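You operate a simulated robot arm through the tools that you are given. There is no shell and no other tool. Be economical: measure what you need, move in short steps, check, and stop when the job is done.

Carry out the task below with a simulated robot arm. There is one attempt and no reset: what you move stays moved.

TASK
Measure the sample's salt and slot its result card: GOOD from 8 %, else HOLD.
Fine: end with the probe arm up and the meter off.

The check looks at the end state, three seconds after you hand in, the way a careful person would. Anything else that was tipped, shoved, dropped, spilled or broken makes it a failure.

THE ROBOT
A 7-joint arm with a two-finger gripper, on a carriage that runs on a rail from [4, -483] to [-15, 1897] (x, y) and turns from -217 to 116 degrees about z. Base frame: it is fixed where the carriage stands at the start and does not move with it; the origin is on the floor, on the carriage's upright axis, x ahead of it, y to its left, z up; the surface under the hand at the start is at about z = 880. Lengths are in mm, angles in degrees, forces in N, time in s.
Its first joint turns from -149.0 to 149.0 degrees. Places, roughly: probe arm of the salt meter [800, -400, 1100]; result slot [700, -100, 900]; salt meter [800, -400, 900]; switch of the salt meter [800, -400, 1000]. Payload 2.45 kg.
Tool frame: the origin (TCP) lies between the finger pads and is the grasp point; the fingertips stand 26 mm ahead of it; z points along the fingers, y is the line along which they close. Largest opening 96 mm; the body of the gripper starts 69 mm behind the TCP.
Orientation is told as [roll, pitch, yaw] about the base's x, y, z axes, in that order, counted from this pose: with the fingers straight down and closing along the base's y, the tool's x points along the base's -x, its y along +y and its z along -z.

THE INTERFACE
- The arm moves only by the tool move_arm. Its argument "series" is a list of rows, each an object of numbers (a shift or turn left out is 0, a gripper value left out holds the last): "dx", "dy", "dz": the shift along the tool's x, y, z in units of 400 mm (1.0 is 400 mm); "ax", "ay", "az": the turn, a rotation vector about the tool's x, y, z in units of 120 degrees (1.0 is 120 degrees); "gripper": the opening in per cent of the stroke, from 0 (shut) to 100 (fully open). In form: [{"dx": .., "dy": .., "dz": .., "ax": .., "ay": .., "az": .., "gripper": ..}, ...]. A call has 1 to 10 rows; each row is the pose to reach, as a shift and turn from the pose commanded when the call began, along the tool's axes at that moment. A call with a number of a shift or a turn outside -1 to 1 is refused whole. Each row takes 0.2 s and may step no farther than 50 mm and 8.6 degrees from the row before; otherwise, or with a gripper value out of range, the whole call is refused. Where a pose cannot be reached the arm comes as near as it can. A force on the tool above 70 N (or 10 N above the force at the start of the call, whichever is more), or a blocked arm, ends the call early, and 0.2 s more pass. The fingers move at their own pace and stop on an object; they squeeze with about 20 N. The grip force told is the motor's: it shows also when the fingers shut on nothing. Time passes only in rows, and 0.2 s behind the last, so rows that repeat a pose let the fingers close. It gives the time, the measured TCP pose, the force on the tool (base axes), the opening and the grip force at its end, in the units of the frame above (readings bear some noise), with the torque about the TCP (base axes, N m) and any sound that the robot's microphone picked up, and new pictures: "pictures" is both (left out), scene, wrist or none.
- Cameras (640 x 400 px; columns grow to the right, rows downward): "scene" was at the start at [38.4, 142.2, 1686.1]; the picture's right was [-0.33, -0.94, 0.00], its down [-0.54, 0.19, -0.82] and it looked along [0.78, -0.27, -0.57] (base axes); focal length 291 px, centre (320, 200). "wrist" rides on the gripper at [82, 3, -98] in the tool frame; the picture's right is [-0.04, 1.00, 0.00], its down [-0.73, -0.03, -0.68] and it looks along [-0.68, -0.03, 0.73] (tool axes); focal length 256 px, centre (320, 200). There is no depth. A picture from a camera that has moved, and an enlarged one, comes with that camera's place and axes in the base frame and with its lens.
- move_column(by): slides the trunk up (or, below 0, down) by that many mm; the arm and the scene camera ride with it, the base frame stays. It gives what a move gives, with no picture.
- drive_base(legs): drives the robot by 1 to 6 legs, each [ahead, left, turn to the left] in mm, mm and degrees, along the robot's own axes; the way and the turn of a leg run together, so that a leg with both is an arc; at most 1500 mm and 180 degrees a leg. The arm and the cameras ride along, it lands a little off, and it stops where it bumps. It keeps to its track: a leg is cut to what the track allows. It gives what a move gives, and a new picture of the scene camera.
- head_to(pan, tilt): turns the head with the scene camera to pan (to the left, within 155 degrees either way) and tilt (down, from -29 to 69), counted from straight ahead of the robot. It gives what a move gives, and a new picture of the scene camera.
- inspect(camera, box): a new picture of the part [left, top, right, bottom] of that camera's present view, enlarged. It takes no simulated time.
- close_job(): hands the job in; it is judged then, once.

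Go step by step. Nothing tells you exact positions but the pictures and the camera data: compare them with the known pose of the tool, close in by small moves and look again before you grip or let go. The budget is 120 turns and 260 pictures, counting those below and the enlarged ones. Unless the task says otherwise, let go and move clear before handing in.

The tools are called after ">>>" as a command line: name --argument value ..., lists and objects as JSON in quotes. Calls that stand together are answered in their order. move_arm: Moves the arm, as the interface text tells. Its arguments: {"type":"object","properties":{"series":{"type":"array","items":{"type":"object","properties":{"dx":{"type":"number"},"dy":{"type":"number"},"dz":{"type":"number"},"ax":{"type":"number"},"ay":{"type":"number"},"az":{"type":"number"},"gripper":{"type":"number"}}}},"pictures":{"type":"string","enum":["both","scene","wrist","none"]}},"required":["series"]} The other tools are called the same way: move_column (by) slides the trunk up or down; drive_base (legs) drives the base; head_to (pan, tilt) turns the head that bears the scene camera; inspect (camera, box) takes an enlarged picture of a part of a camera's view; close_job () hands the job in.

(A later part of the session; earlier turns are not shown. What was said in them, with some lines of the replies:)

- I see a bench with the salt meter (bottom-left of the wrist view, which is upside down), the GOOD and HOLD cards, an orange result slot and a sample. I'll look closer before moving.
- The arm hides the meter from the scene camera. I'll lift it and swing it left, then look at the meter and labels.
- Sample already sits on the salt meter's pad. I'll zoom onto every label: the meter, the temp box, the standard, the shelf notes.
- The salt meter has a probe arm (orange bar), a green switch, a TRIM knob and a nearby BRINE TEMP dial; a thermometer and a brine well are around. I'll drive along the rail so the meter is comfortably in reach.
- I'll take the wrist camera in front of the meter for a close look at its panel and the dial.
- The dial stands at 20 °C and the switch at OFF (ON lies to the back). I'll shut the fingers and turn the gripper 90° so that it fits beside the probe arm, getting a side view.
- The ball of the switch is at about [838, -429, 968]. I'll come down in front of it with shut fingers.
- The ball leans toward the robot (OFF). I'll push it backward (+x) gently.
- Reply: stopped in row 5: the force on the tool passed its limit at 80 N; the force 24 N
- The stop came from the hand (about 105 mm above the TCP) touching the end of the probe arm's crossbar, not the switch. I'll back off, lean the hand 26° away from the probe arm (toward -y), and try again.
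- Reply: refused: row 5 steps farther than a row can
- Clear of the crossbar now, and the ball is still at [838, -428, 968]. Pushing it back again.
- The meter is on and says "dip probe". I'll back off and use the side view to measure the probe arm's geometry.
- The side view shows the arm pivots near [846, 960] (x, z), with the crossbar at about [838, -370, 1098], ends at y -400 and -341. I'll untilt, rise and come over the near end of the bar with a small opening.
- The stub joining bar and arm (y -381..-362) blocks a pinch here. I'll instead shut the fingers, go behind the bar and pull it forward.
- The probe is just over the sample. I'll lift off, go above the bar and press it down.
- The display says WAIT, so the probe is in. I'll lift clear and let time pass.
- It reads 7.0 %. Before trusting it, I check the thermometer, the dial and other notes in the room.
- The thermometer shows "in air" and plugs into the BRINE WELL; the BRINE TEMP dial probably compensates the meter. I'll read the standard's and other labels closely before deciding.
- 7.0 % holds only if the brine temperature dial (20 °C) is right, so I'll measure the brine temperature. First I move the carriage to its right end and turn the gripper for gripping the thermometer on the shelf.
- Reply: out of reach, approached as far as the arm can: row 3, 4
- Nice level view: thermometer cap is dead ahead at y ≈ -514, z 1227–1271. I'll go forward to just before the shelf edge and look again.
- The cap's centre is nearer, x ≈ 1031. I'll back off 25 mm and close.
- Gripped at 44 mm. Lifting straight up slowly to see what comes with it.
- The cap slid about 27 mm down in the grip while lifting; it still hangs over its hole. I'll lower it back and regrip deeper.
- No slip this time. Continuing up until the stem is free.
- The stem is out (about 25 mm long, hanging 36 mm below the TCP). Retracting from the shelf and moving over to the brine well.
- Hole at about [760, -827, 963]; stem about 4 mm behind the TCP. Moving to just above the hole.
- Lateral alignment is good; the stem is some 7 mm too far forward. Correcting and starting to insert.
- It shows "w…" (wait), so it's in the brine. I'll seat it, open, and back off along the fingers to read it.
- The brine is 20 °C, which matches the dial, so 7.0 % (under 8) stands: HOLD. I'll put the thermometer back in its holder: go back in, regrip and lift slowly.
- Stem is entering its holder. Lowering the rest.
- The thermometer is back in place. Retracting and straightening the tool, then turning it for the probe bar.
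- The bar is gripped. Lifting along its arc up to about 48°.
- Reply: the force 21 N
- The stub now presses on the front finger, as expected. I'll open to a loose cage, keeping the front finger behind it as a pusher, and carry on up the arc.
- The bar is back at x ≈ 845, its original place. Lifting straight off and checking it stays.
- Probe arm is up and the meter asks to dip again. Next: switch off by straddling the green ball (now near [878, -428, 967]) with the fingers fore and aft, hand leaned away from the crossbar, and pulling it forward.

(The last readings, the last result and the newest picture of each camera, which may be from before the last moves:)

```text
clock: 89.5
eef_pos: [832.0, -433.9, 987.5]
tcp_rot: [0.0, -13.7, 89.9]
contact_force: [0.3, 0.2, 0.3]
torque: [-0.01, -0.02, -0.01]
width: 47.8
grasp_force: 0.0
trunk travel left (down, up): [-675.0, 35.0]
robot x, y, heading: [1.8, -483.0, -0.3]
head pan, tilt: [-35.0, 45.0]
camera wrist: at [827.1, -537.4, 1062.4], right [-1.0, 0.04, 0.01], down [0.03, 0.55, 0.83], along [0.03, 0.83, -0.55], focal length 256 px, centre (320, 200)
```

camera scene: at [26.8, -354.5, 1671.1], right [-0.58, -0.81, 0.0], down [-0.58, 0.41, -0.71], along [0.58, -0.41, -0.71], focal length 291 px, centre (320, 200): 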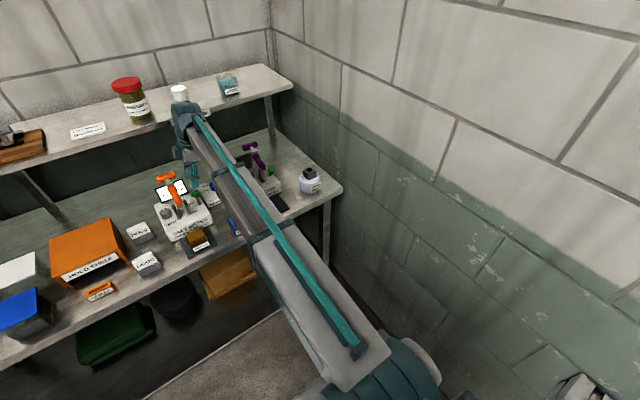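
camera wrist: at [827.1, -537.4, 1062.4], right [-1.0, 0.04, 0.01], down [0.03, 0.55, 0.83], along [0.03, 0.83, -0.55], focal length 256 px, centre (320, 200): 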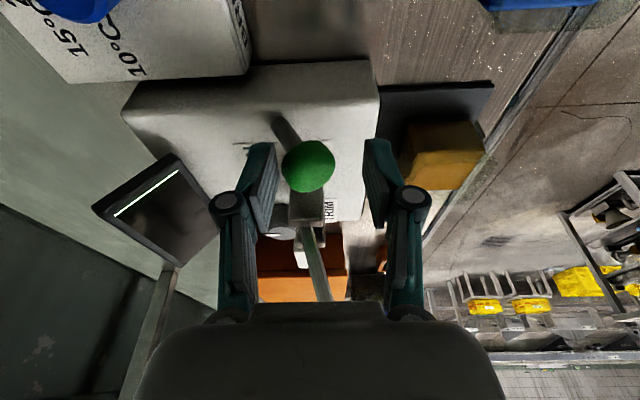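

Meter is off (display dark, ball forward). Lifting away; then on to the cards.

>>> move_arm --series '[{"dz": -0.1, "dx": -0.025}, {"dz": -0.2, "dx": -0.05}, {"dz": -0.3, "dx": -0.075}, {"dz": -0.4, "dx": -0.1}, {"dz": -0.45, "dx": -0.112}, {"dz": -0.45, "dx": -0.112, "ay": 0.06}, {"dz": -0.45, "dx": -0.112, "ay": 0.115}, {"dz": -0.45, "dx": -0.112, "ay": 0.115, "dy": 0.1}, {"dz": -0.45, "dx": -0.112, "ay": 0.115, "dy": 0.2}]' --pictures "none"

>>> drive_base --legs '[[0, 280, 0]]'

>>> inspect --camera "wrist" --box '[0, 0, 640, 400]'

```text
clock: 91.5
eef_pos: [750.3, -435.5, 1171.0]
tcp_rot: [0.1, 0.1, 89.9]
contact_force: [0.0, -0.2, 0.5]
torque: [0.01, -0.02, 0.02]
width: 48.1
grasp_force: 0.0
trunk travel left (down, up): [-675.0, 35.0]
robot x, y, heading: [5.2, -477.3, -0.3]
head pan, tilt: [-35.0, 45.0]
```

```text
clock: 93.5
eef_pos: [749.7, -158.7, 1170.9]
tcp_rot: [0.0, 0.0, 89.7]
contact_force: [0.2, 0.4, -0.4]
torque: [-0.03, -0.01, 0.01]
width: 47.9
grasp_force: 0.1
trunk travel left (down, up): [-675.0, 35.0]
robot x, y, heading: [3.7, -202.6, -0.6]
head pan, tilt: [-35.0, 45.0]
camera scene: at [24.6, -76.6, 1671.0], right [-0.58, -0.81, 0.0], down [-0.57, 0.41, -0.71], along [0.57, -0.41, -0.71], focal length 291 px, centre (320, 200)
```

scene: 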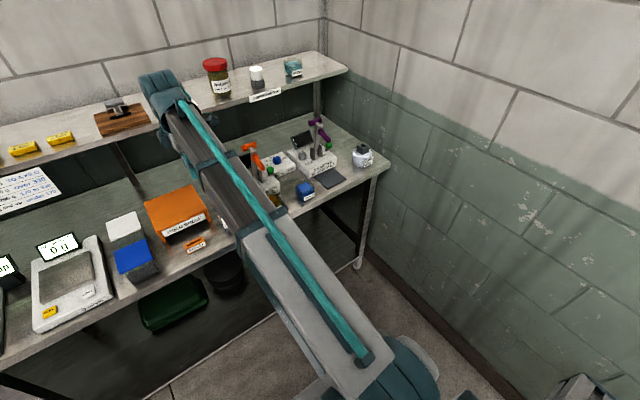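

```text
1.00 times, centred on (320, 200) of wrist (not enlarged: the box is as wide or as high as the picture)
camera zoom: at [745.7, -240.4, 1269.9], right [-1.0, 0.04, 0.0], down [0.03, 0.73, 0.68], along [0.03, 0.68, -0.73], focal length 256 px, centre (320, 200)
```

zoom: 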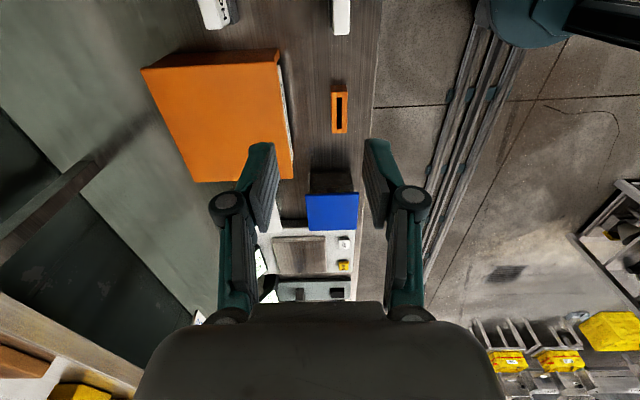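

>>> move_arm --series '[{"dx": 0.1}, {"dx": 0.2}, {"dx": 0.3}, {"dx": 0.4}]' --pictures "both"

>>> inspect --camera "wrist" --box '[160, 20, 400, 240]'

>>> inspect --camera "scene" --box '[140, 160, 280, 270]'

```text
clock: 94.5
eef_pos: [746.2, -320.4, 1172.1]
tcp_rot: [0.0, -0.1, 89.8]
contact_force: [-0.2, -0.1, -0.6]
torque: [0.01, -0.02, 0.0]
width: 48.4
grasp_force: 0.1
trunk travel left (down, up): [-675.0, 35.0]
robot x, y, heading: [1.2, -200.5, -0.6]
head pan, tilt: [-35.0, 45.0]
camera scene: at [24.6, -78.1, 1671.1], right [-0.58, -0.81, 0.0], down [-0.57, 0.41, -0.71], along [0.57, -0.41, -0.71], focal length 291 px, centre (320, 200)
camera wrist: at [741.5, -402.2, 1269.5], right [-1.0, 0.04, 0.0], down [0.03, 0.73, 0.68], along [0.03, 0.68, -0.73], focal length 256 px, centre (320, 200)
```

scene: 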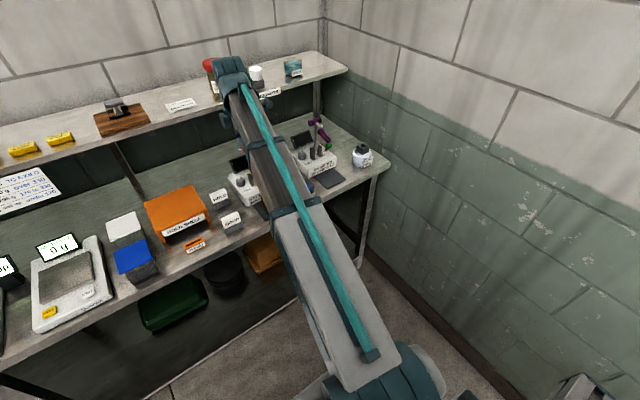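
wrist: 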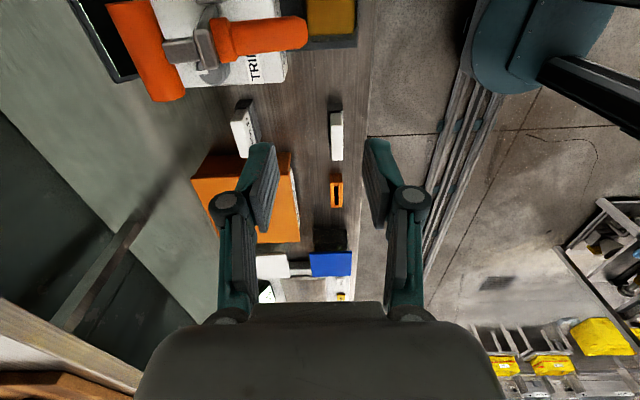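

```text
1.82 times, centred on (280, 130) of wrist
camera zoom: at [741.5, -402.2, 1269.5], right [-1.0, 0.04, 0.0], down [0.03, 0.73, 0.68], along [0.03, 0.68, -0.73], focal length 465 px, centre (393, 327)
```

zoom: 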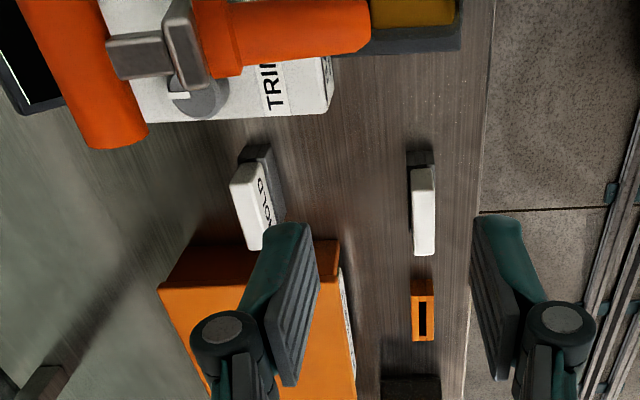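

```text
3.64 times, centred on (210, 215) of scene
camera zoom: at [24.6, -78.1, 1671.1], right [-0.58, -0.81, 0.0], down [-0.57, 0.41, -0.71], along [0.57, -0.41, -0.71], focal length 1058 px, centre (720, 146)
```

zoom: 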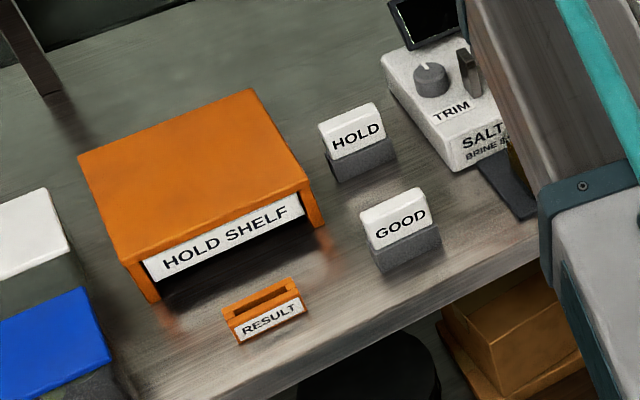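

>>> move_arm --series '[{"dx": -0.12}, {"dx": -0.24}, {"dx": -0.24, "dy": -0.1}, {"dx": -0.24, "dy": -0.19}, {"dx": -0.24, "dy": -0.19, "dz": 0.12}, {"dx": -0.24, "dy": -0.19, "dz": 0.24}]' --pictures "wrist"

>>> inspect --camera "wrist" --box '[220, 20, 420, 220]'

>>> inspect --camera "scene" --box '[180, 170, 260, 240]'

```text
clock: 95.9
eef_pos: [825.3, -223.8, 1078.5]
tcp_rot: [0.0, 0.0, 89.8]
contact_force: [-0.6, 0.2, -0.2]
torque: [-0.01, 0.0, 0.0]
width: 48.1
grasp_force: 0.0
trunk travel left (down, up): [-675.0, 35.0]
robot x, y, heading: [3.1, -199.4, -0.5]
head pan, tilt: [-35.0, 45.0]
camera wrist: at [819.9, -305.1, 1177.5], right [-1.0, 0.04, 0.0], down [0.03, 0.73, 0.68], along [0.03, 0.68, -0.73], focal length 256 px, centre (320, 200)
```

wrist: 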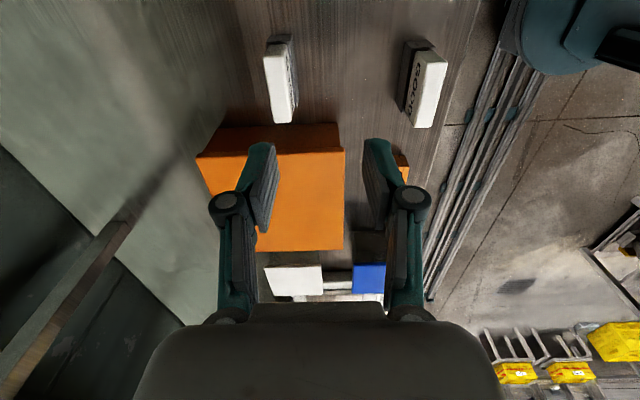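

```text
2.00 times, centred on (320, 120) of wrist
camera zoom: at [819.9, -305.1, 1177.5], right [-1.0, 0.04, 0.0], down [0.03, 0.73, 0.68], along [0.03, 0.68, -0.73], focal length 512 px, centre (320, 360)
```

zoom: 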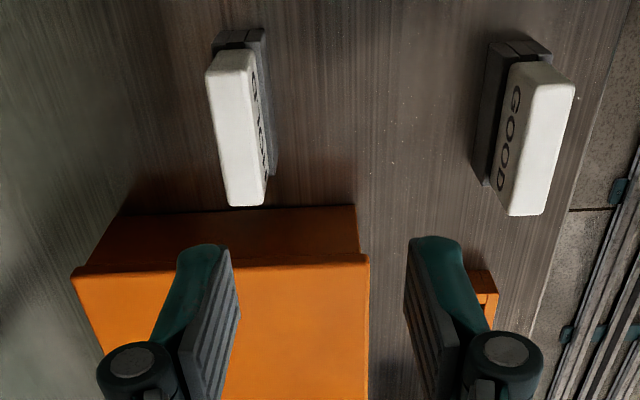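

```text
5.71 times, centred on (220, 205) of scene
camera zoom: at [25.1, -77.4, 1671.1], right [-0.58, -0.81, 0.0], down [-0.58, 0.41, -0.71], along [0.57, -0.41, -0.71], focal length 1663 px, centre (891, 171)
```

zoom: 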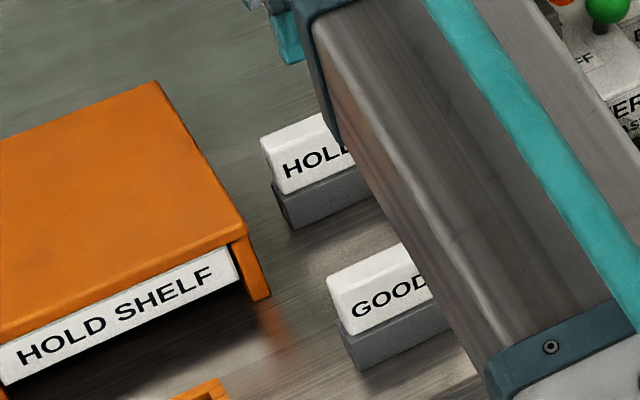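

HOLD card's top centre is at about [859, -225, 946], long side along y. Coming down over it.

>>> move_arm --series '[{"dy": -0.085}, {"dy": -0.085, "dz": 0.11}, {"dy": -0.085, "dz": 0.22}, {"dy": -0.085, "dz": 0.25}]' --pictures "wrist"

>>> inspect --camera "wrist" --box '[220, 60, 420, 260]'

>>> inspect --camera "scene" --box '[180, 160, 260, 230]'

```text
clock: 96.9
eef_pos: [859.1, -222.7, 975.6]
tcp_rot: [0.0, 0.0, 89.8]
contact_force: [-0.3, -0.5, 0.4]
torque: [-0.03, -0.02, -0.02]
width: 48.0
grasp_force: 0.0
trunk travel left (down, up): [-675.0, 35.0]
robot x, y, heading: [-3.7, -202.6, -0.7]
head pan, tilt: [-35.0, 45.0]
camera wrist: at [854.6, -304.4, 1073.2], right [-1.0, 0.04, 0.0], down [0.03, 0.73, 0.68], along [0.03, 0.68, -0.73], focal length 256 px, centre (320, 200)
```

wrist: 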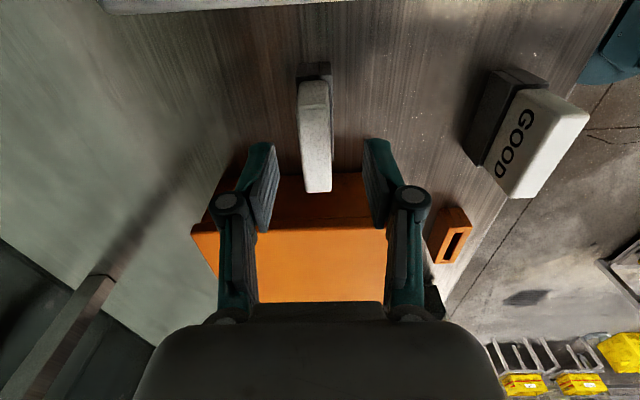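

```text
2.00 times, centred on (320, 160) of wrist
camera zoom: at [854.6, -304.4, 1073.2], right [-1.0, 0.04, 0.0], down [0.03, 0.73, 0.68], along [0.03, 0.68, -0.73], focal length 512 px, centre (320, 280)
```

zoom: 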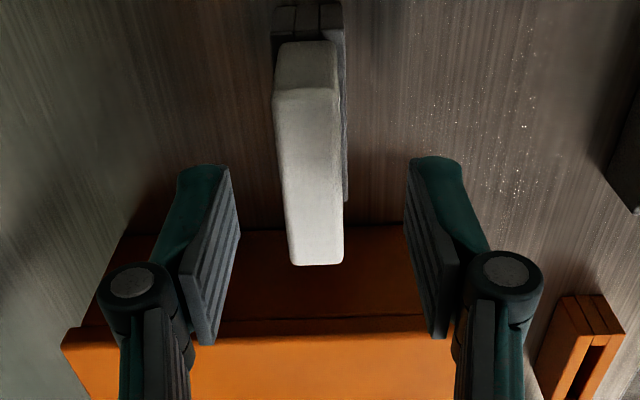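

```text
5.71 times, centred on (220, 195) of scene
camera zoom: at [24.7, -77.4, 1671.1], right [-0.58, -0.81, 0.0], down [-0.57, 0.41, -0.71], along [0.57, -0.41, -0.71], focal length 1663 px, centre (891, 229)
```

zoom: 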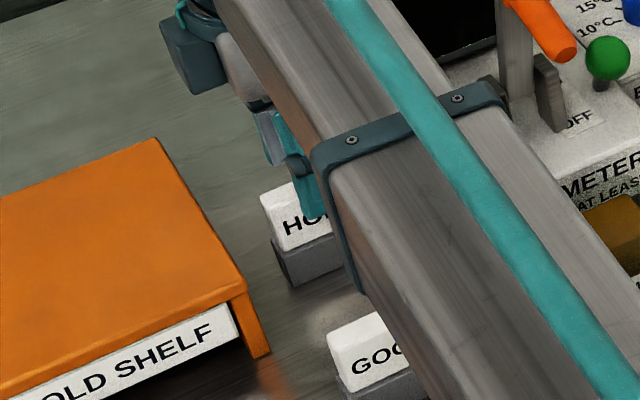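

>>> move_arm --series '[{"dy": -0.004, "dz": 0.05}, {"dy": -0.004, "dz": 0.088}, {"dy": -0.004, "dz": 0.088, "gripper": 0}, {"dy": -0.004, "dz": 0.088}, {"dy": -0.004, "dz": 0.088}]' --pictures "wrist"

```text
clock: 98.1
eef_pos: [860.7, -223.7, 941.6]
tcp_rot: [0.0, 0.0, 89.8]
contact_force: [0.4, -0.2, -0.4]
torque: [-0.01, 0.01, -0.01]
width: 17.0
grasp_force: 19.8
trunk travel left (down, up): [-675.0, 35.0]
robot x, y, heading: [3.8, -195.8, -0.7]
head pan, tilt: [-35.0, 45.0]
camera wrist: at [856.4, -305.6, 1039.6], right [-1.0, 0.04, 0.0], down [0.03, 0.73, 0.68], along [0.03, 0.68, -0.73], focal length 256 px, centre (320, 200)
```

wrist: 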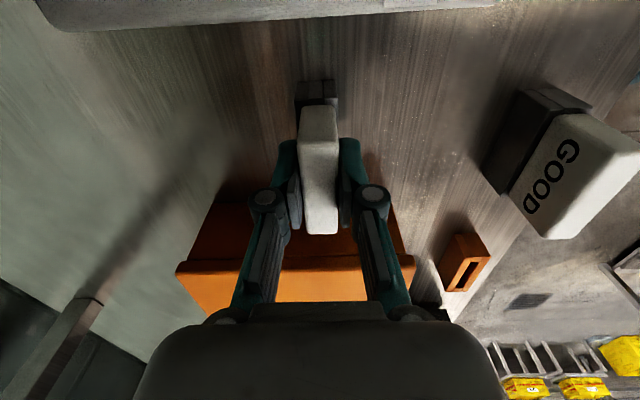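

Gripped at 17 mm. Lifting slowly.

>>> move_arm --series '[{"dz": -0.008}, {"dz": -0.02}, {"dz": -0.035}, {"dz": -0.055}, {"dz": -0.08}, {"dz": -0.12}, {"dz": -0.18}]' --pictures "both"

>>> inspect --camera "scene" --box '[160, 150, 260, 240]'

```text
clock: 99.7
eef_pos: [861.6, -221.4, 1013.5]
tcp_rot: [0.0, 0.0, 89.8]
contact_force: [0.1, -0.6, -0.5]
torque: [0.01, -0.01, 0.01]
width: 17.1
grasp_force: 19.9
trunk travel left (down, up): [-675.0, 35.0]
robot x, y, heading: [1.0, -204.1, -0.6]
head pan, tilt: [-35.0, 45.0]
camera scene: at [24.3, -77.4, 1671.0], right [-0.58, -0.81, 0.0], down [-0.57, 0.41, -0.71], along [0.57, -0.41, -0.71], focal length 291 px, centre (320, 200)
camera wrist: at [856.6, -303.7, 1111.8], right [-1.0, 0.04, 0.0], down [0.03, 0.73, 0.68], along [0.03, 0.68, -0.73], focal length 256 px, centre (320, 200)
```

scene: 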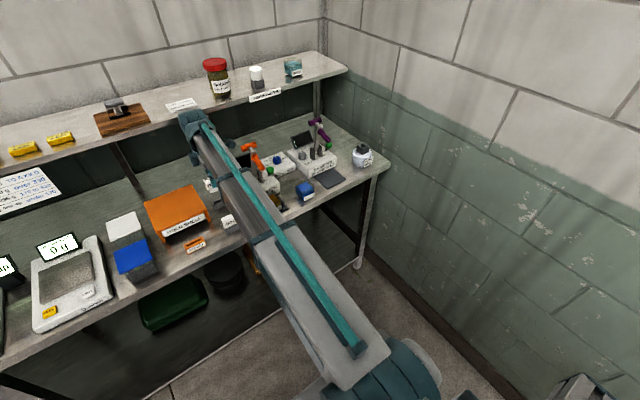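
wrist: 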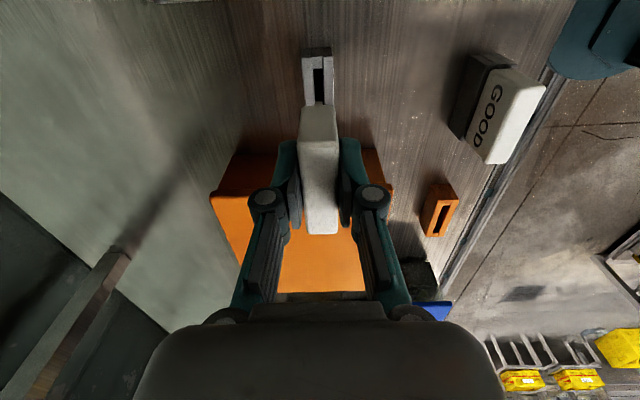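

```text
4.44 times, centred on (210, 195) of scene
camera zoom: at [24.3, -77.4, 1671.0], right [-0.58, -0.81, 0.0], down [-0.57, 0.41, -0.71], along [0.57, -0.41, -0.71], focal length 1294 px, centre (809, 222)
```

zoom: 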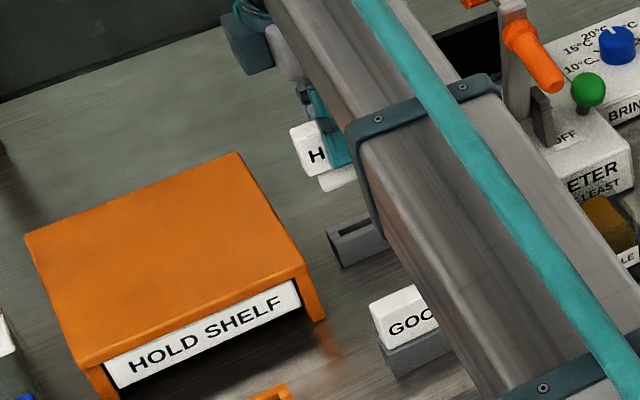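

The card is out, with its tongue below. Carrying it high around to above the result slot.

>>> move_arm --series '[{"dz": -0.1}, {"dz": -0.2}, {"dz": -0.2, "dy": 0.115}, {"dz": -0.2, "dy": 0.23}, {"dz": -0.2, "dy": 0.34}, {"dz": -0.2, "dy": 0.34, "dx": -0.115}, {"dz": -0.2, "dy": 0.34, "dx": -0.23}, {"dz": -0.2, "dy": 0.34, "dx": -0.34}]' --pictures "both"

>>> head_to --pan -5 --tilt 45

>>> inspect --camera "wrist" --box '[220, 40, 420, 240]'

```text
clock: 101.5
eef_pos: [727.8, -89.1, 1090.5]
tcp_rot: [-0.1, 0.0, 89.8]
contact_force: [-0.1, 0.8, 0.2]
torque: [0.0, 0.0, 0.0]
width: 16.9
grasp_force: 19.8
trunk travel left (down, up): [-675.0, 35.0]
robot x, y, heading: [1.7, -205.2, -0.6]
head pan, tilt: [-35.0, 45.0]
camera scene: at [24.4, -76.9, 1671.0], right [-0.58, -0.81, 0.0], down [-0.57, 0.41, -0.71], along [0.57, -0.41, -0.71], focal length 291 px, centre (320, 200)
camera wrist: at [722.7, -170.0, 1189.1], right [-1.0, 0.04, 0.0], down [0.03, 0.73, 0.68], along [0.03, 0.68, -0.73], focal length 256 px, centre (320, 200)
```

scene: 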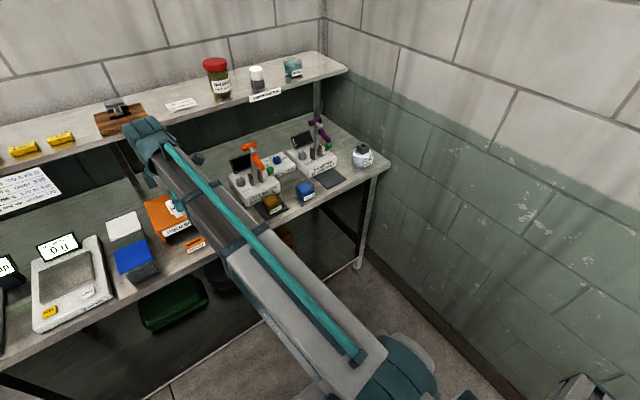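
wrist: 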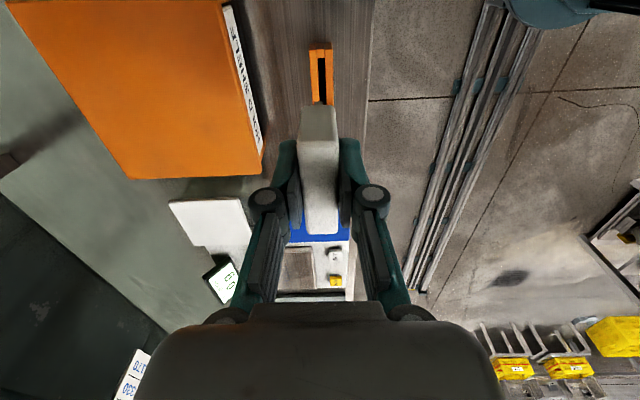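

```text
clock: 102.4
eef_pos: [728.1, -89.6, 1090.4]
tcp_rot: [0.0, -0.1, 89.8]
contact_force: [0.0, 0.2, 0.0]
torque: [0.0, 0.05, -0.02]
width: 16.8
grasp_force: 19.8
trunk travel left (down, up): [-675.0, 35.0]
robot x, y, heading: [1.3, -199.8, -0.5]
head pan, tilt: [-5.0, 45.0]
camera scene: at [39.4, -38.1, 1671.1], right [-0.1, -1.0, 0.0], down [-0.7, 0.07, -0.71], along [0.7, -0.07, -0.71], focal length 291 px, centre (320, 200)
```

scene: 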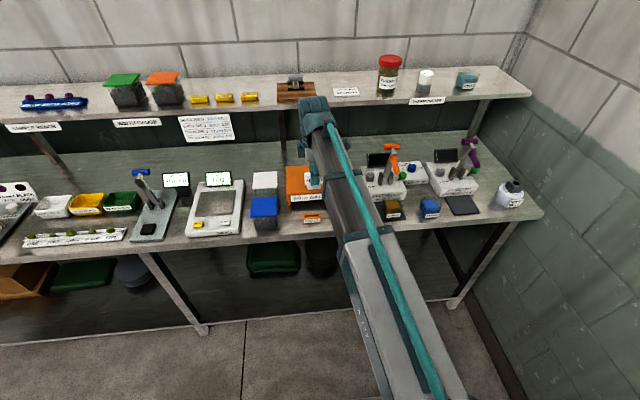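

```text
2.00 times, centred on (320, 140) of wrist
camera zoom: at [722.8, -171.0, 1189.0], right [-1.0, 0.04, 0.0], down [0.03, 0.73, 0.68], along [0.03, 0.68, -0.73], focal length 512 px, centre (320, 320)
```

zoom: 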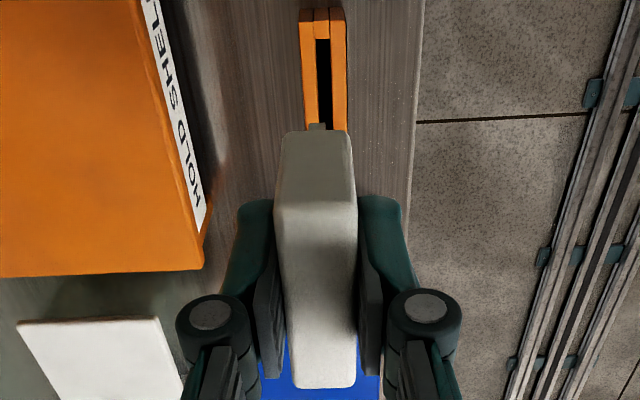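

>>> move_arm --series '[{"dx": -0.024, "dy": 0.005}, {"dx": -0.024, "dy": 0.005, "dz": 0.1}, {"dx": -0.024, "dy": 0.005, "dz": 0.2}, {"dx": -0.024, "dy": 0.005, "dz": 0.255}]' --pictures "wrist"

>>> inspect --camera "wrist" --box '[260, 20, 380, 140]'

>>> inspect --camera "scene" --box '[280, 160, 360, 240]'

```text
clock: 103.4
eef_pos: [725.3, -77.4, 991.9]
tcp_rot: [0.0, 0.0, 89.8]
contact_force: [-0.3, 0.5, -0.9]
torque: [0.0, -0.01, 0.01]
width: 16.7
grasp_force: 19.8
trunk travel left (down, up): [-675.0, 35.0]
robot x, y, heading: [2.2, -198.4, -0.8]
head pan, tilt: [-5.0, 45.0]
camera wrist: at [719.9, -159.0, 1089.3], right [-1.0, 0.04, 0.0], down [0.03, 0.73, 0.68], along [0.03, 0.68, -0.73], focal length 256 px, centre (320, 200)
```

wrist: 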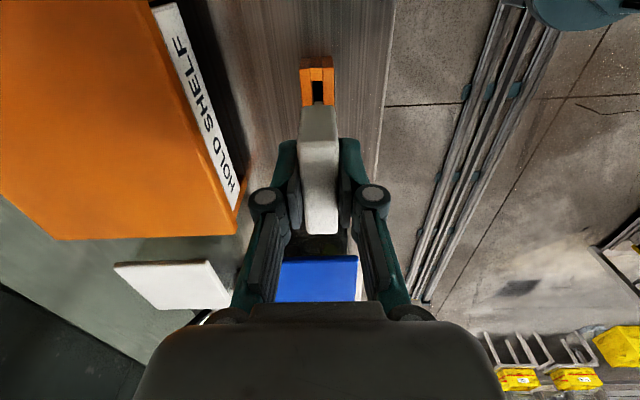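

```text
3.33 times, centred on (320, 80) of wrist
camera zoom: at [719.9, -159.0, 1089.3], right [-1.0, 0.04, 0.0], down [0.03, 0.73, 0.68], along [0.03, 0.68, -0.73], focal length 853 px, centre (320, 600)
```

zoom: 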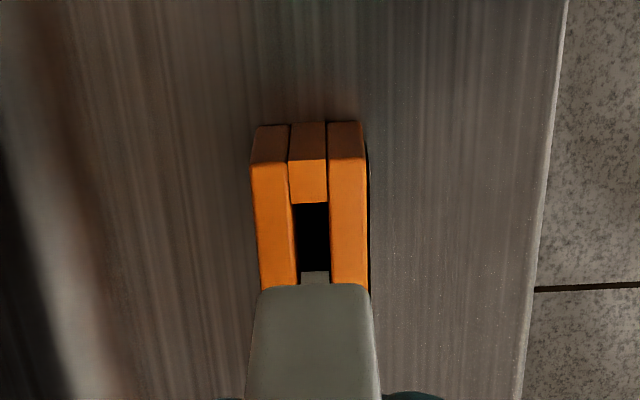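

```text
5.00 times, centred on (320, 200) of scene
camera zoom: at [39.4, -38.0, 1671.1], right [-0.1, -1.0, 0.0], down [-0.7, 0.07, -0.71], along [0.7, -0.07, -0.71], focal length 1455 px, centre (320, 200)
```

zoom: 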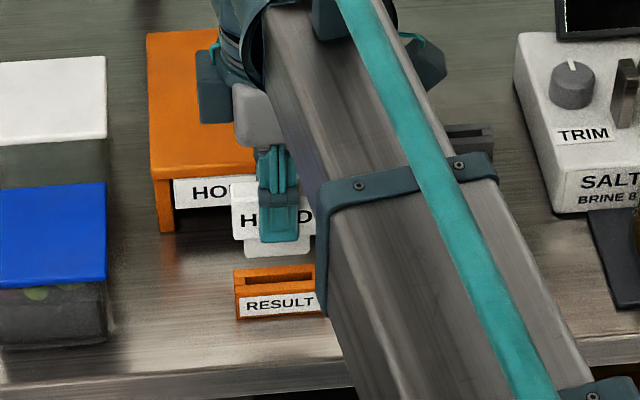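

The card hangs right over the slot; small corrections (+1 mm in x, -2 mm in y) and down to just above it.

>>> move_arm --series '[{"dx": 0.005, "dy": -0.0022}, {"dx": 0.005, "dy": -0.0022, "dz": 0.02}, {"dx": 0.005, "dy": -0.0022, "dz": 0.0375}]' --pictures "none"

>>> inspect --camera "wrist" --box '[280, 50, 360, 120]'

>>> inspect --camera "scene" --box '[300, 190, 350, 230]'

```text
clock: 104.2
eef_pos: [725.3, -80.5, 975.7]
tcp_rot: [0.0, 0.0, 89.8]
contact_force: [-0.1, 0.3, -0.1]
torque: [-0.01, 0.0, 0.0]
width: 16.8
grasp_force: 20.4
trunk travel left (down, up): [-675.0, 35.0]
robot x, y, heading: [6.5, -201.8, -0.5]
head pan, tilt: [-5.0, 45.0]
```

```text
5.71 times, centred on (320, 85) of wrist
camera zoom: at [721.0, -161.6, 1074.2], right [-1.0, 0.04, 0.0], down [0.03, 0.73, 0.68], along [0.03, 0.68, -0.73], focal length 1463 px, centre (320, 857)
```

zoom: 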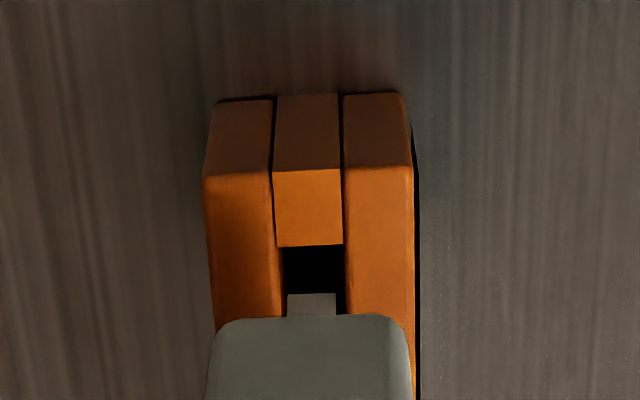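

```text
10.00 times, centred on (325, 210) of scene
camera zoom: at [39.4, -38.0, 1671.1], right [-0.1, -1.0, 0.0], down [-0.7, 0.07, -0.71], along [0.7, -0.07, -0.71], focal length 2911 px, centre (270, 100)
```

zoom: 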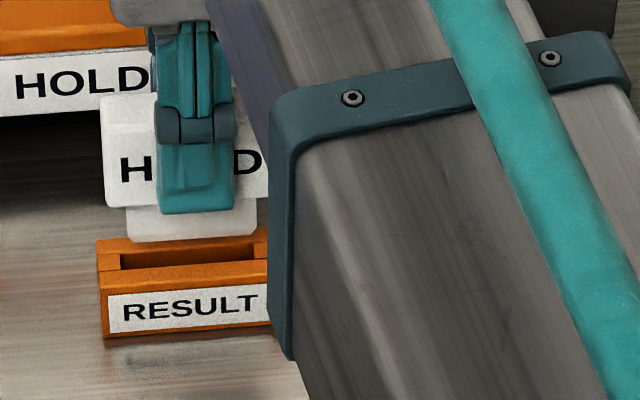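

>>> move_arm --series '[{"dx": -0.0024}, {"dx": -0.0024, "dz": 0.012}, {"dx": -0.0024, "dz": 0.024}]' --pictures "none"

>>> inspect --camera "wrist" --box '[280, 50, 360, 120]'

>>> inspect --camera "scene" --box '[300, 190, 350, 230]'

```text
clock: 105.0
eef_pos: [726.1, -78.6, 967.1]
tcp_rot: [-0.1, -0.1, 89.8]
contact_force: [0.6, 0.8, -0.5]
torque: [-0.03, 0.0, 0.02]
width: 17.0
grasp_force: 20.2
trunk travel left (down, up): [-675.0, 35.0]
robot x, y, heading: [2.0, -204.1, -0.7]
head pan, tilt: [-5.0, 45.0]
```

```text
5.71 times, centred on (320, 85) of wrist
camera zoom: at [721.8, -160.5, 1064.3], right [-1.0, 0.04, 0.0], down [0.03, 0.73, 0.68], along [0.03, 0.68, -0.73], focal length 1463 px, centre (320, 857)
```

zoom: 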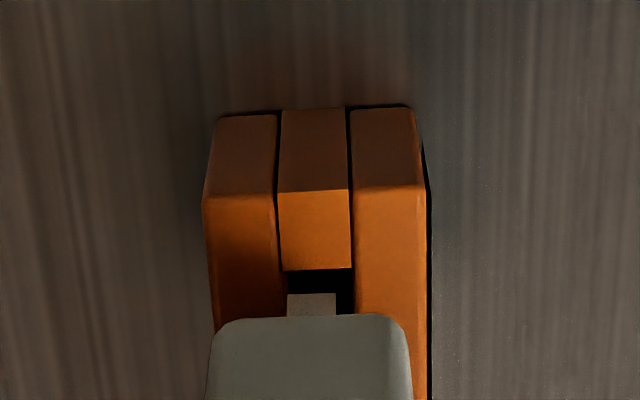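

```text
10.00 times, centred on (325, 210) of scene
camera zoom: at [39.4, -38.0, 1671.1], right [-0.1, -1.0, 0.0], down [-0.7, 0.07, -0.71], along [0.7, -0.07, -0.71], focal length 2911 px, centre (270, 100)
```

zoom: 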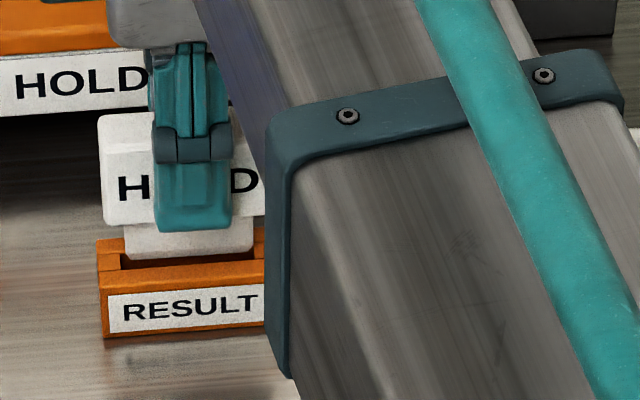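

>>> move_arm --series '[{"dy": 0.0021}, {"dy": 0.0021, "dz": 0.008}, {"dy": 0.0021, "dz": 0.015}]' --pictures "none"

>>> inspect --camera "wrist" --box '[280, 50, 360, 120]'

>>> inspect --camera "scene" --box '[300, 190, 350, 230]'

```text
clock: 105.8
eef_pos: [725.4, -77.8, 961.5]
tcp_rot: [0.1, 0.1, 89.8]
contact_force: [-0.6, 1.8, -1.0]
torque: [-0.02, -0.03, 0.01]
width: 16.9
grasp_force: 19.7
trunk travel left (down, up): [-675.0, 35.0]
robot x, y, heading: [-0.3, -200.4, -0.6]
head pan, tilt: [-5.0, 45.0]
```

```text
5.71 times, centred on (320, 85) of wrist
camera zoom: at [720.4, -159.8, 1058.6], right [-1.0, 0.04, 0.0], down [0.03, 0.73, 0.68], along [0.03, 0.68, -0.73], focal length 1463 px, centre (320, 857)
```

zoom: 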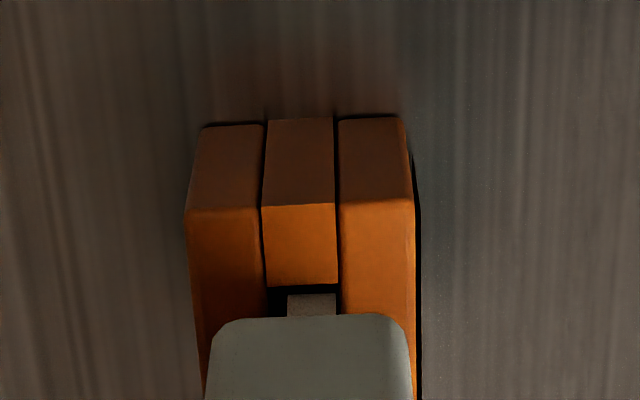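

```text
10.00 times, centred on (325, 210) of scene
camera zoom: at [39.4, -38.0, 1671.1], right [-0.1, -1.0, 0.0], down [-0.7, 0.07, -0.71], along [0.7, -0.07, -0.71], focal length 2911 px, centre (270, 100)
```

zoom: 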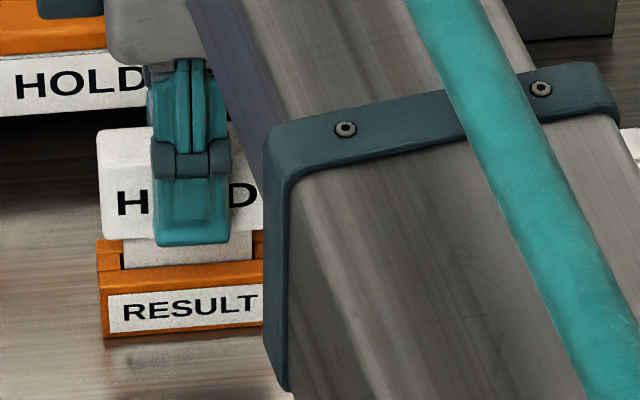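

>>> move_arm --series '[{"dy": -0.0015, "dx": 0.0015}, {"dy": -0.0015, "dx": 0.0015}]' --pictures "none"

>>> inspect --camera "wrist" --box '[280, 50, 360, 120]'

>>> inspect --camera "scene" --box '[300, 190, 350, 230]'

```text
clock: 106.4
eef_pos: [726.0, -77.9, 960.3]
tcp_rot: [0.0, 0.1, 89.7]
contact_force: [-0.2, 0.3, -0.2]
torque: [0.01, 0.03, 0.01]
width: 17.0
grasp_force: 20.3
trunk travel left (down, up): [-675.0, 35.0]
robot x, y, heading: [2.8, -202.4, -0.6]
head pan, tilt: [-5.0, 45.0]
```

```text
5.71 times, centred on (320, 85) of wrist
camera zoom: at [720.4, -160.2, 1058.3], right [-1.0, 0.04, 0.0], down [0.03, 0.73, 0.68], along [0.03, 0.68, -0.73], focal length 1463 px, centre (320, 857)
```

zoom: 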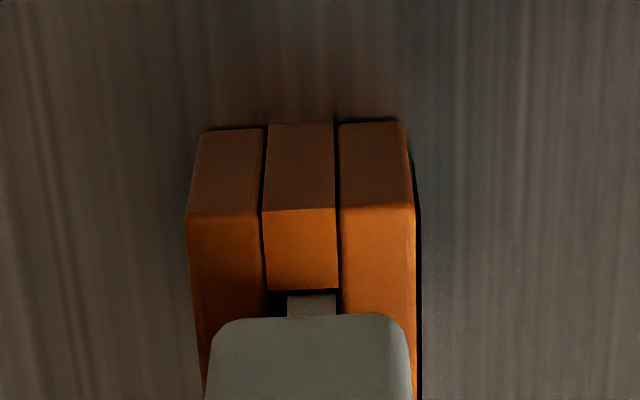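

```text
10.00 times, centred on (325, 210) of scene
camera zoom: at [39.4, -38.0, 1671.1], right [-0.1, -1.0, 0.0], down [-0.7, 0.07, -0.71], along [0.7, -0.07, -0.71], focal length 2911 px, centre (270, 100)
```

zoom: 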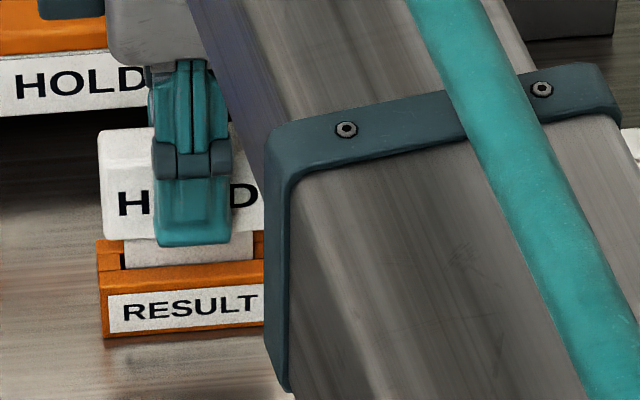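

>>> move_arm --series '[{"dy": -0.002}, {"dy": -0.002, "dz": 0.008}, {"dy": -0.002, "dz": 0.016}, {"dy": -0.002, "dz": 0.024}]' --pictures "none"

>>> inspect --camera "wrist" --box '[280, 50, 360, 120]'

>>> inspect --camera "scene" --box '[300, 190, 350, 230]'

```text
clock: 107.4
eef_pos: [725.9, -77.6, 949.6]
tcp_rot: [0.0, 0.0, 89.7]
contact_force: [0.3, -0.1, -0.1]
torque: [0.03, -0.05, -0.01]
width: 17.4
grasp_force: 19.4
trunk travel left (down, up): [-675.0, 35.0]
robot x, y, heading: [1.0, -196.0, -0.5]
head pan, tilt: [-5.0, 45.0]
```

```text
5.71 times, centred on (320, 85) of wrist
camera zoom: at [721.2, -160.2, 1047.7], right [-1.0, 0.04, 0.0], down [0.03, 0.73, 0.68], along [0.03, 0.68, -0.73], focal length 1463 px, centre (320, 857)
```

zoom: 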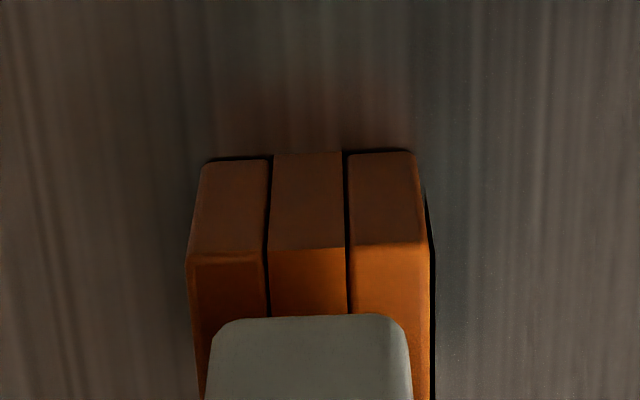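

```text
10.00 times, centred on (325, 210) of scene
camera zoom: at [39.4, -38.0, 1671.1], right [-0.1, -1.0, 0.0], down [-0.7, 0.07, -0.71], along [0.7, -0.07, -0.71], focal length 2911 px, centre (270, 100)
```

zoom: 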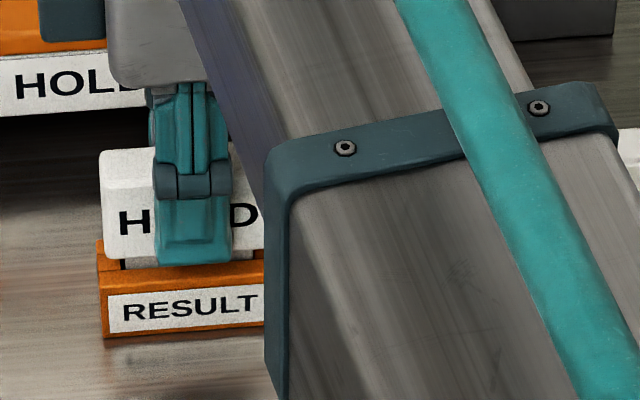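

It's sliding in freely. A few more millimetres to seat.

>>> move_arm --series '[{"dz": 0.006}, {"dz": 0.012}, {"dz": 0.017}]' --pictures "none"

>>> inspect --camera "scene" --box '[300, 190, 350, 230]'

```text
clock: 108.2
eef_pos: [726.5, -79.3, 941.7]
tcp_rot: [0.2, 0.0, 89.8]
contact_force: [-0.6, -0.6, -0.5]
torque: [0.0, 0.03, -0.02]
width: 16.8
grasp_force: 20.3
trunk travel left (down, up): [-675.0, 35.0]
robot x, y, heading: [0.7, -202.5, -0.3]
head pan, tilt: [-5.0, 45.0]
```

```text
10.00 times, centred on (325, 210) of scene
camera zoom: at [39.4, -38.0, 1671.1], right [-0.1, -1.0, 0.0], down [-0.7, 0.07, -0.71], along [0.7, -0.07, -0.71], focal length 2911 px, centre (270, 100)
```

zoom: 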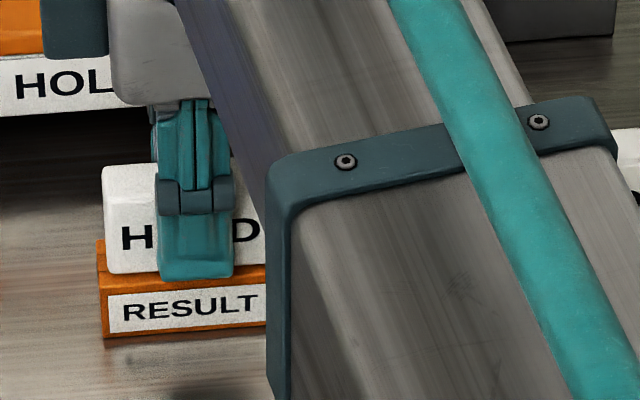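

>>> move_arm --series '[{"dz": 0.003}, {"dz": 0.003, "gripper": 35}, {"dz": 0.003, "gripper": 35}, {"dz": -0.06}, {"dz": -0.16}, {"dz": -0.28}, {"dz": -0.4}]' --pictures "wrist"

>>> inspect --camera "scene" --box '[280, 150, 480, 275]'

```text
clock: 109.8
eef_pos: [728.3, -79.1, 1104.8]
tcp_rot: [-0.1, 0.0, 89.8]
contact_force: [0.5, -1.2, 0.2]
torque: [-0.02, -0.03, 0.02]
width: 34.1
grasp_force: 0.1
trunk travel left (down, up): [-675.0, 35.0]
robot x, y, heading: [0.7, -202.6, -0.7]
head pan, tilt: [-5.0, 45.0]
camera wrist: at [723.8, -160.7, 1203.5], right [-1.0, 0.04, 0.0], down [0.03, 0.73, 0.68], along [0.03, 0.68, -0.73], focal length 256 px, centre (320, 200)
```

wrist: 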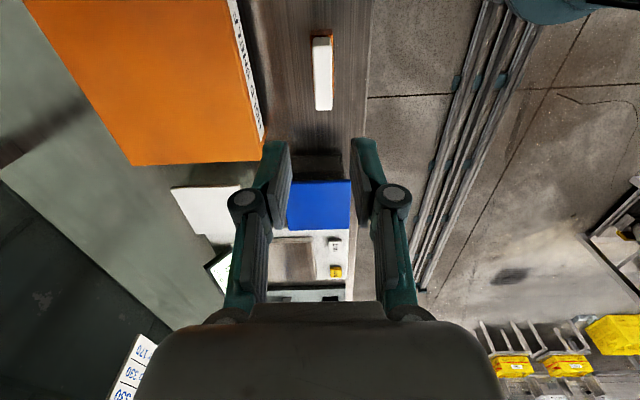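

```text
3.20 times, centred on (380, 212) of scene
camera zoom: at [39.0, -38.1, 1671.0], right [-0.1, -1.0, 0.0], down [-0.7, 0.07, -0.71], along [0.7, -0.07, -0.71], focal length 932 px, centre (128, 160)
```

zoom: 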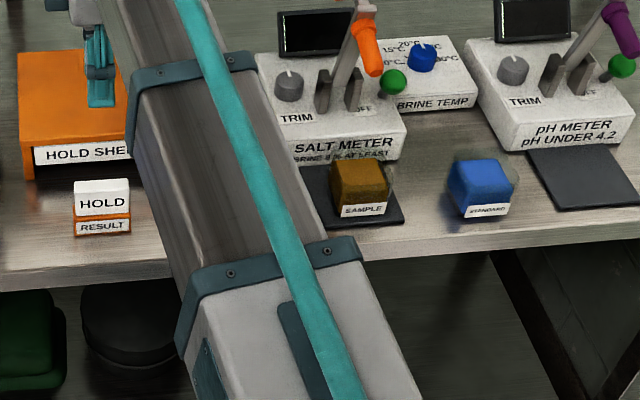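

The HOLD card stands in the RESULT slot, the salt meter is dark with its switch at OFF, the probe arm is up, and the thermometer is back in its holder. One last look at the whole bench before handing in.

>>> head_to --pan -22 --tilt 38

>>> inspect --camera "scene" --box '[200, 80, 500, 268]'

```text
clock: 110.6
eef_pos: [728.3, -78.3, 1104.8]
tcp_rot: [-0.1, 0.0, 89.9]
contact_force: [-0.2, 0.0, -0.6]
torque: [0.01, -0.01, -0.01]
width: 33.5
grasp_force: 0.1
trunk travel left (down, up): [-675.0, 35.0]
robot x, y, heading: [3.8, -202.5, -0.8]
head pan, tilt: [-22.0, 38.0]
camera scene: at [38.2, -63.2, 1681.3], right [-0.38, -0.92, 0.0], down [-0.57, 0.24, -0.79], along [0.73, -0.3, -0.62], focal length 291 px, centre (320, 200)
```

scene: 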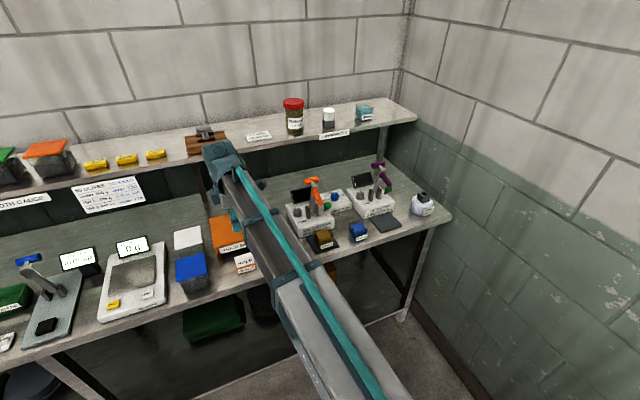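

```text
2.13 times, centred on (350, 174) of scene
camera zoom: at [38.2, -63.2, 1681.3], right [-0.38, -0.92, 0.0], down [-0.57, 0.24, -0.79], along [0.73, -0.3, -0.62], focal length 619 px, centre (256, 255)
```

zoom: 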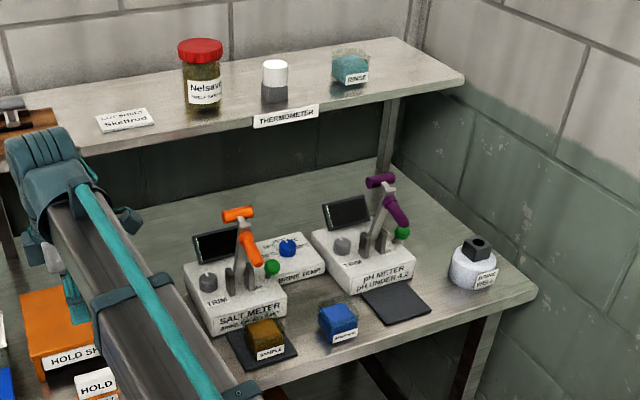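

All is in order, so I'm handing in.

>>> close_job

```text
The job is handed in.
```

The sample read 7.0 % salt, below 8 %, so the HOLD card is in the result slot, with the probe arm up and the salt meter off.

- **Temperature:** I plugged the thermometer into the brine well and it read 20 °C, which matches the BRINE TEMP dial. The thermometer is back in its holder.
- **Not checked:** I did not check the meter against the STANDARD cup, because its label gives no value. The TRIM knob was left as it was.
- **One bump:** On my first try at the switch, the hand pressed the probe arm's crossbar with about 80 N and the robot stopped. I saw no damage, and the arm moved and the meter worked normally afterwards.
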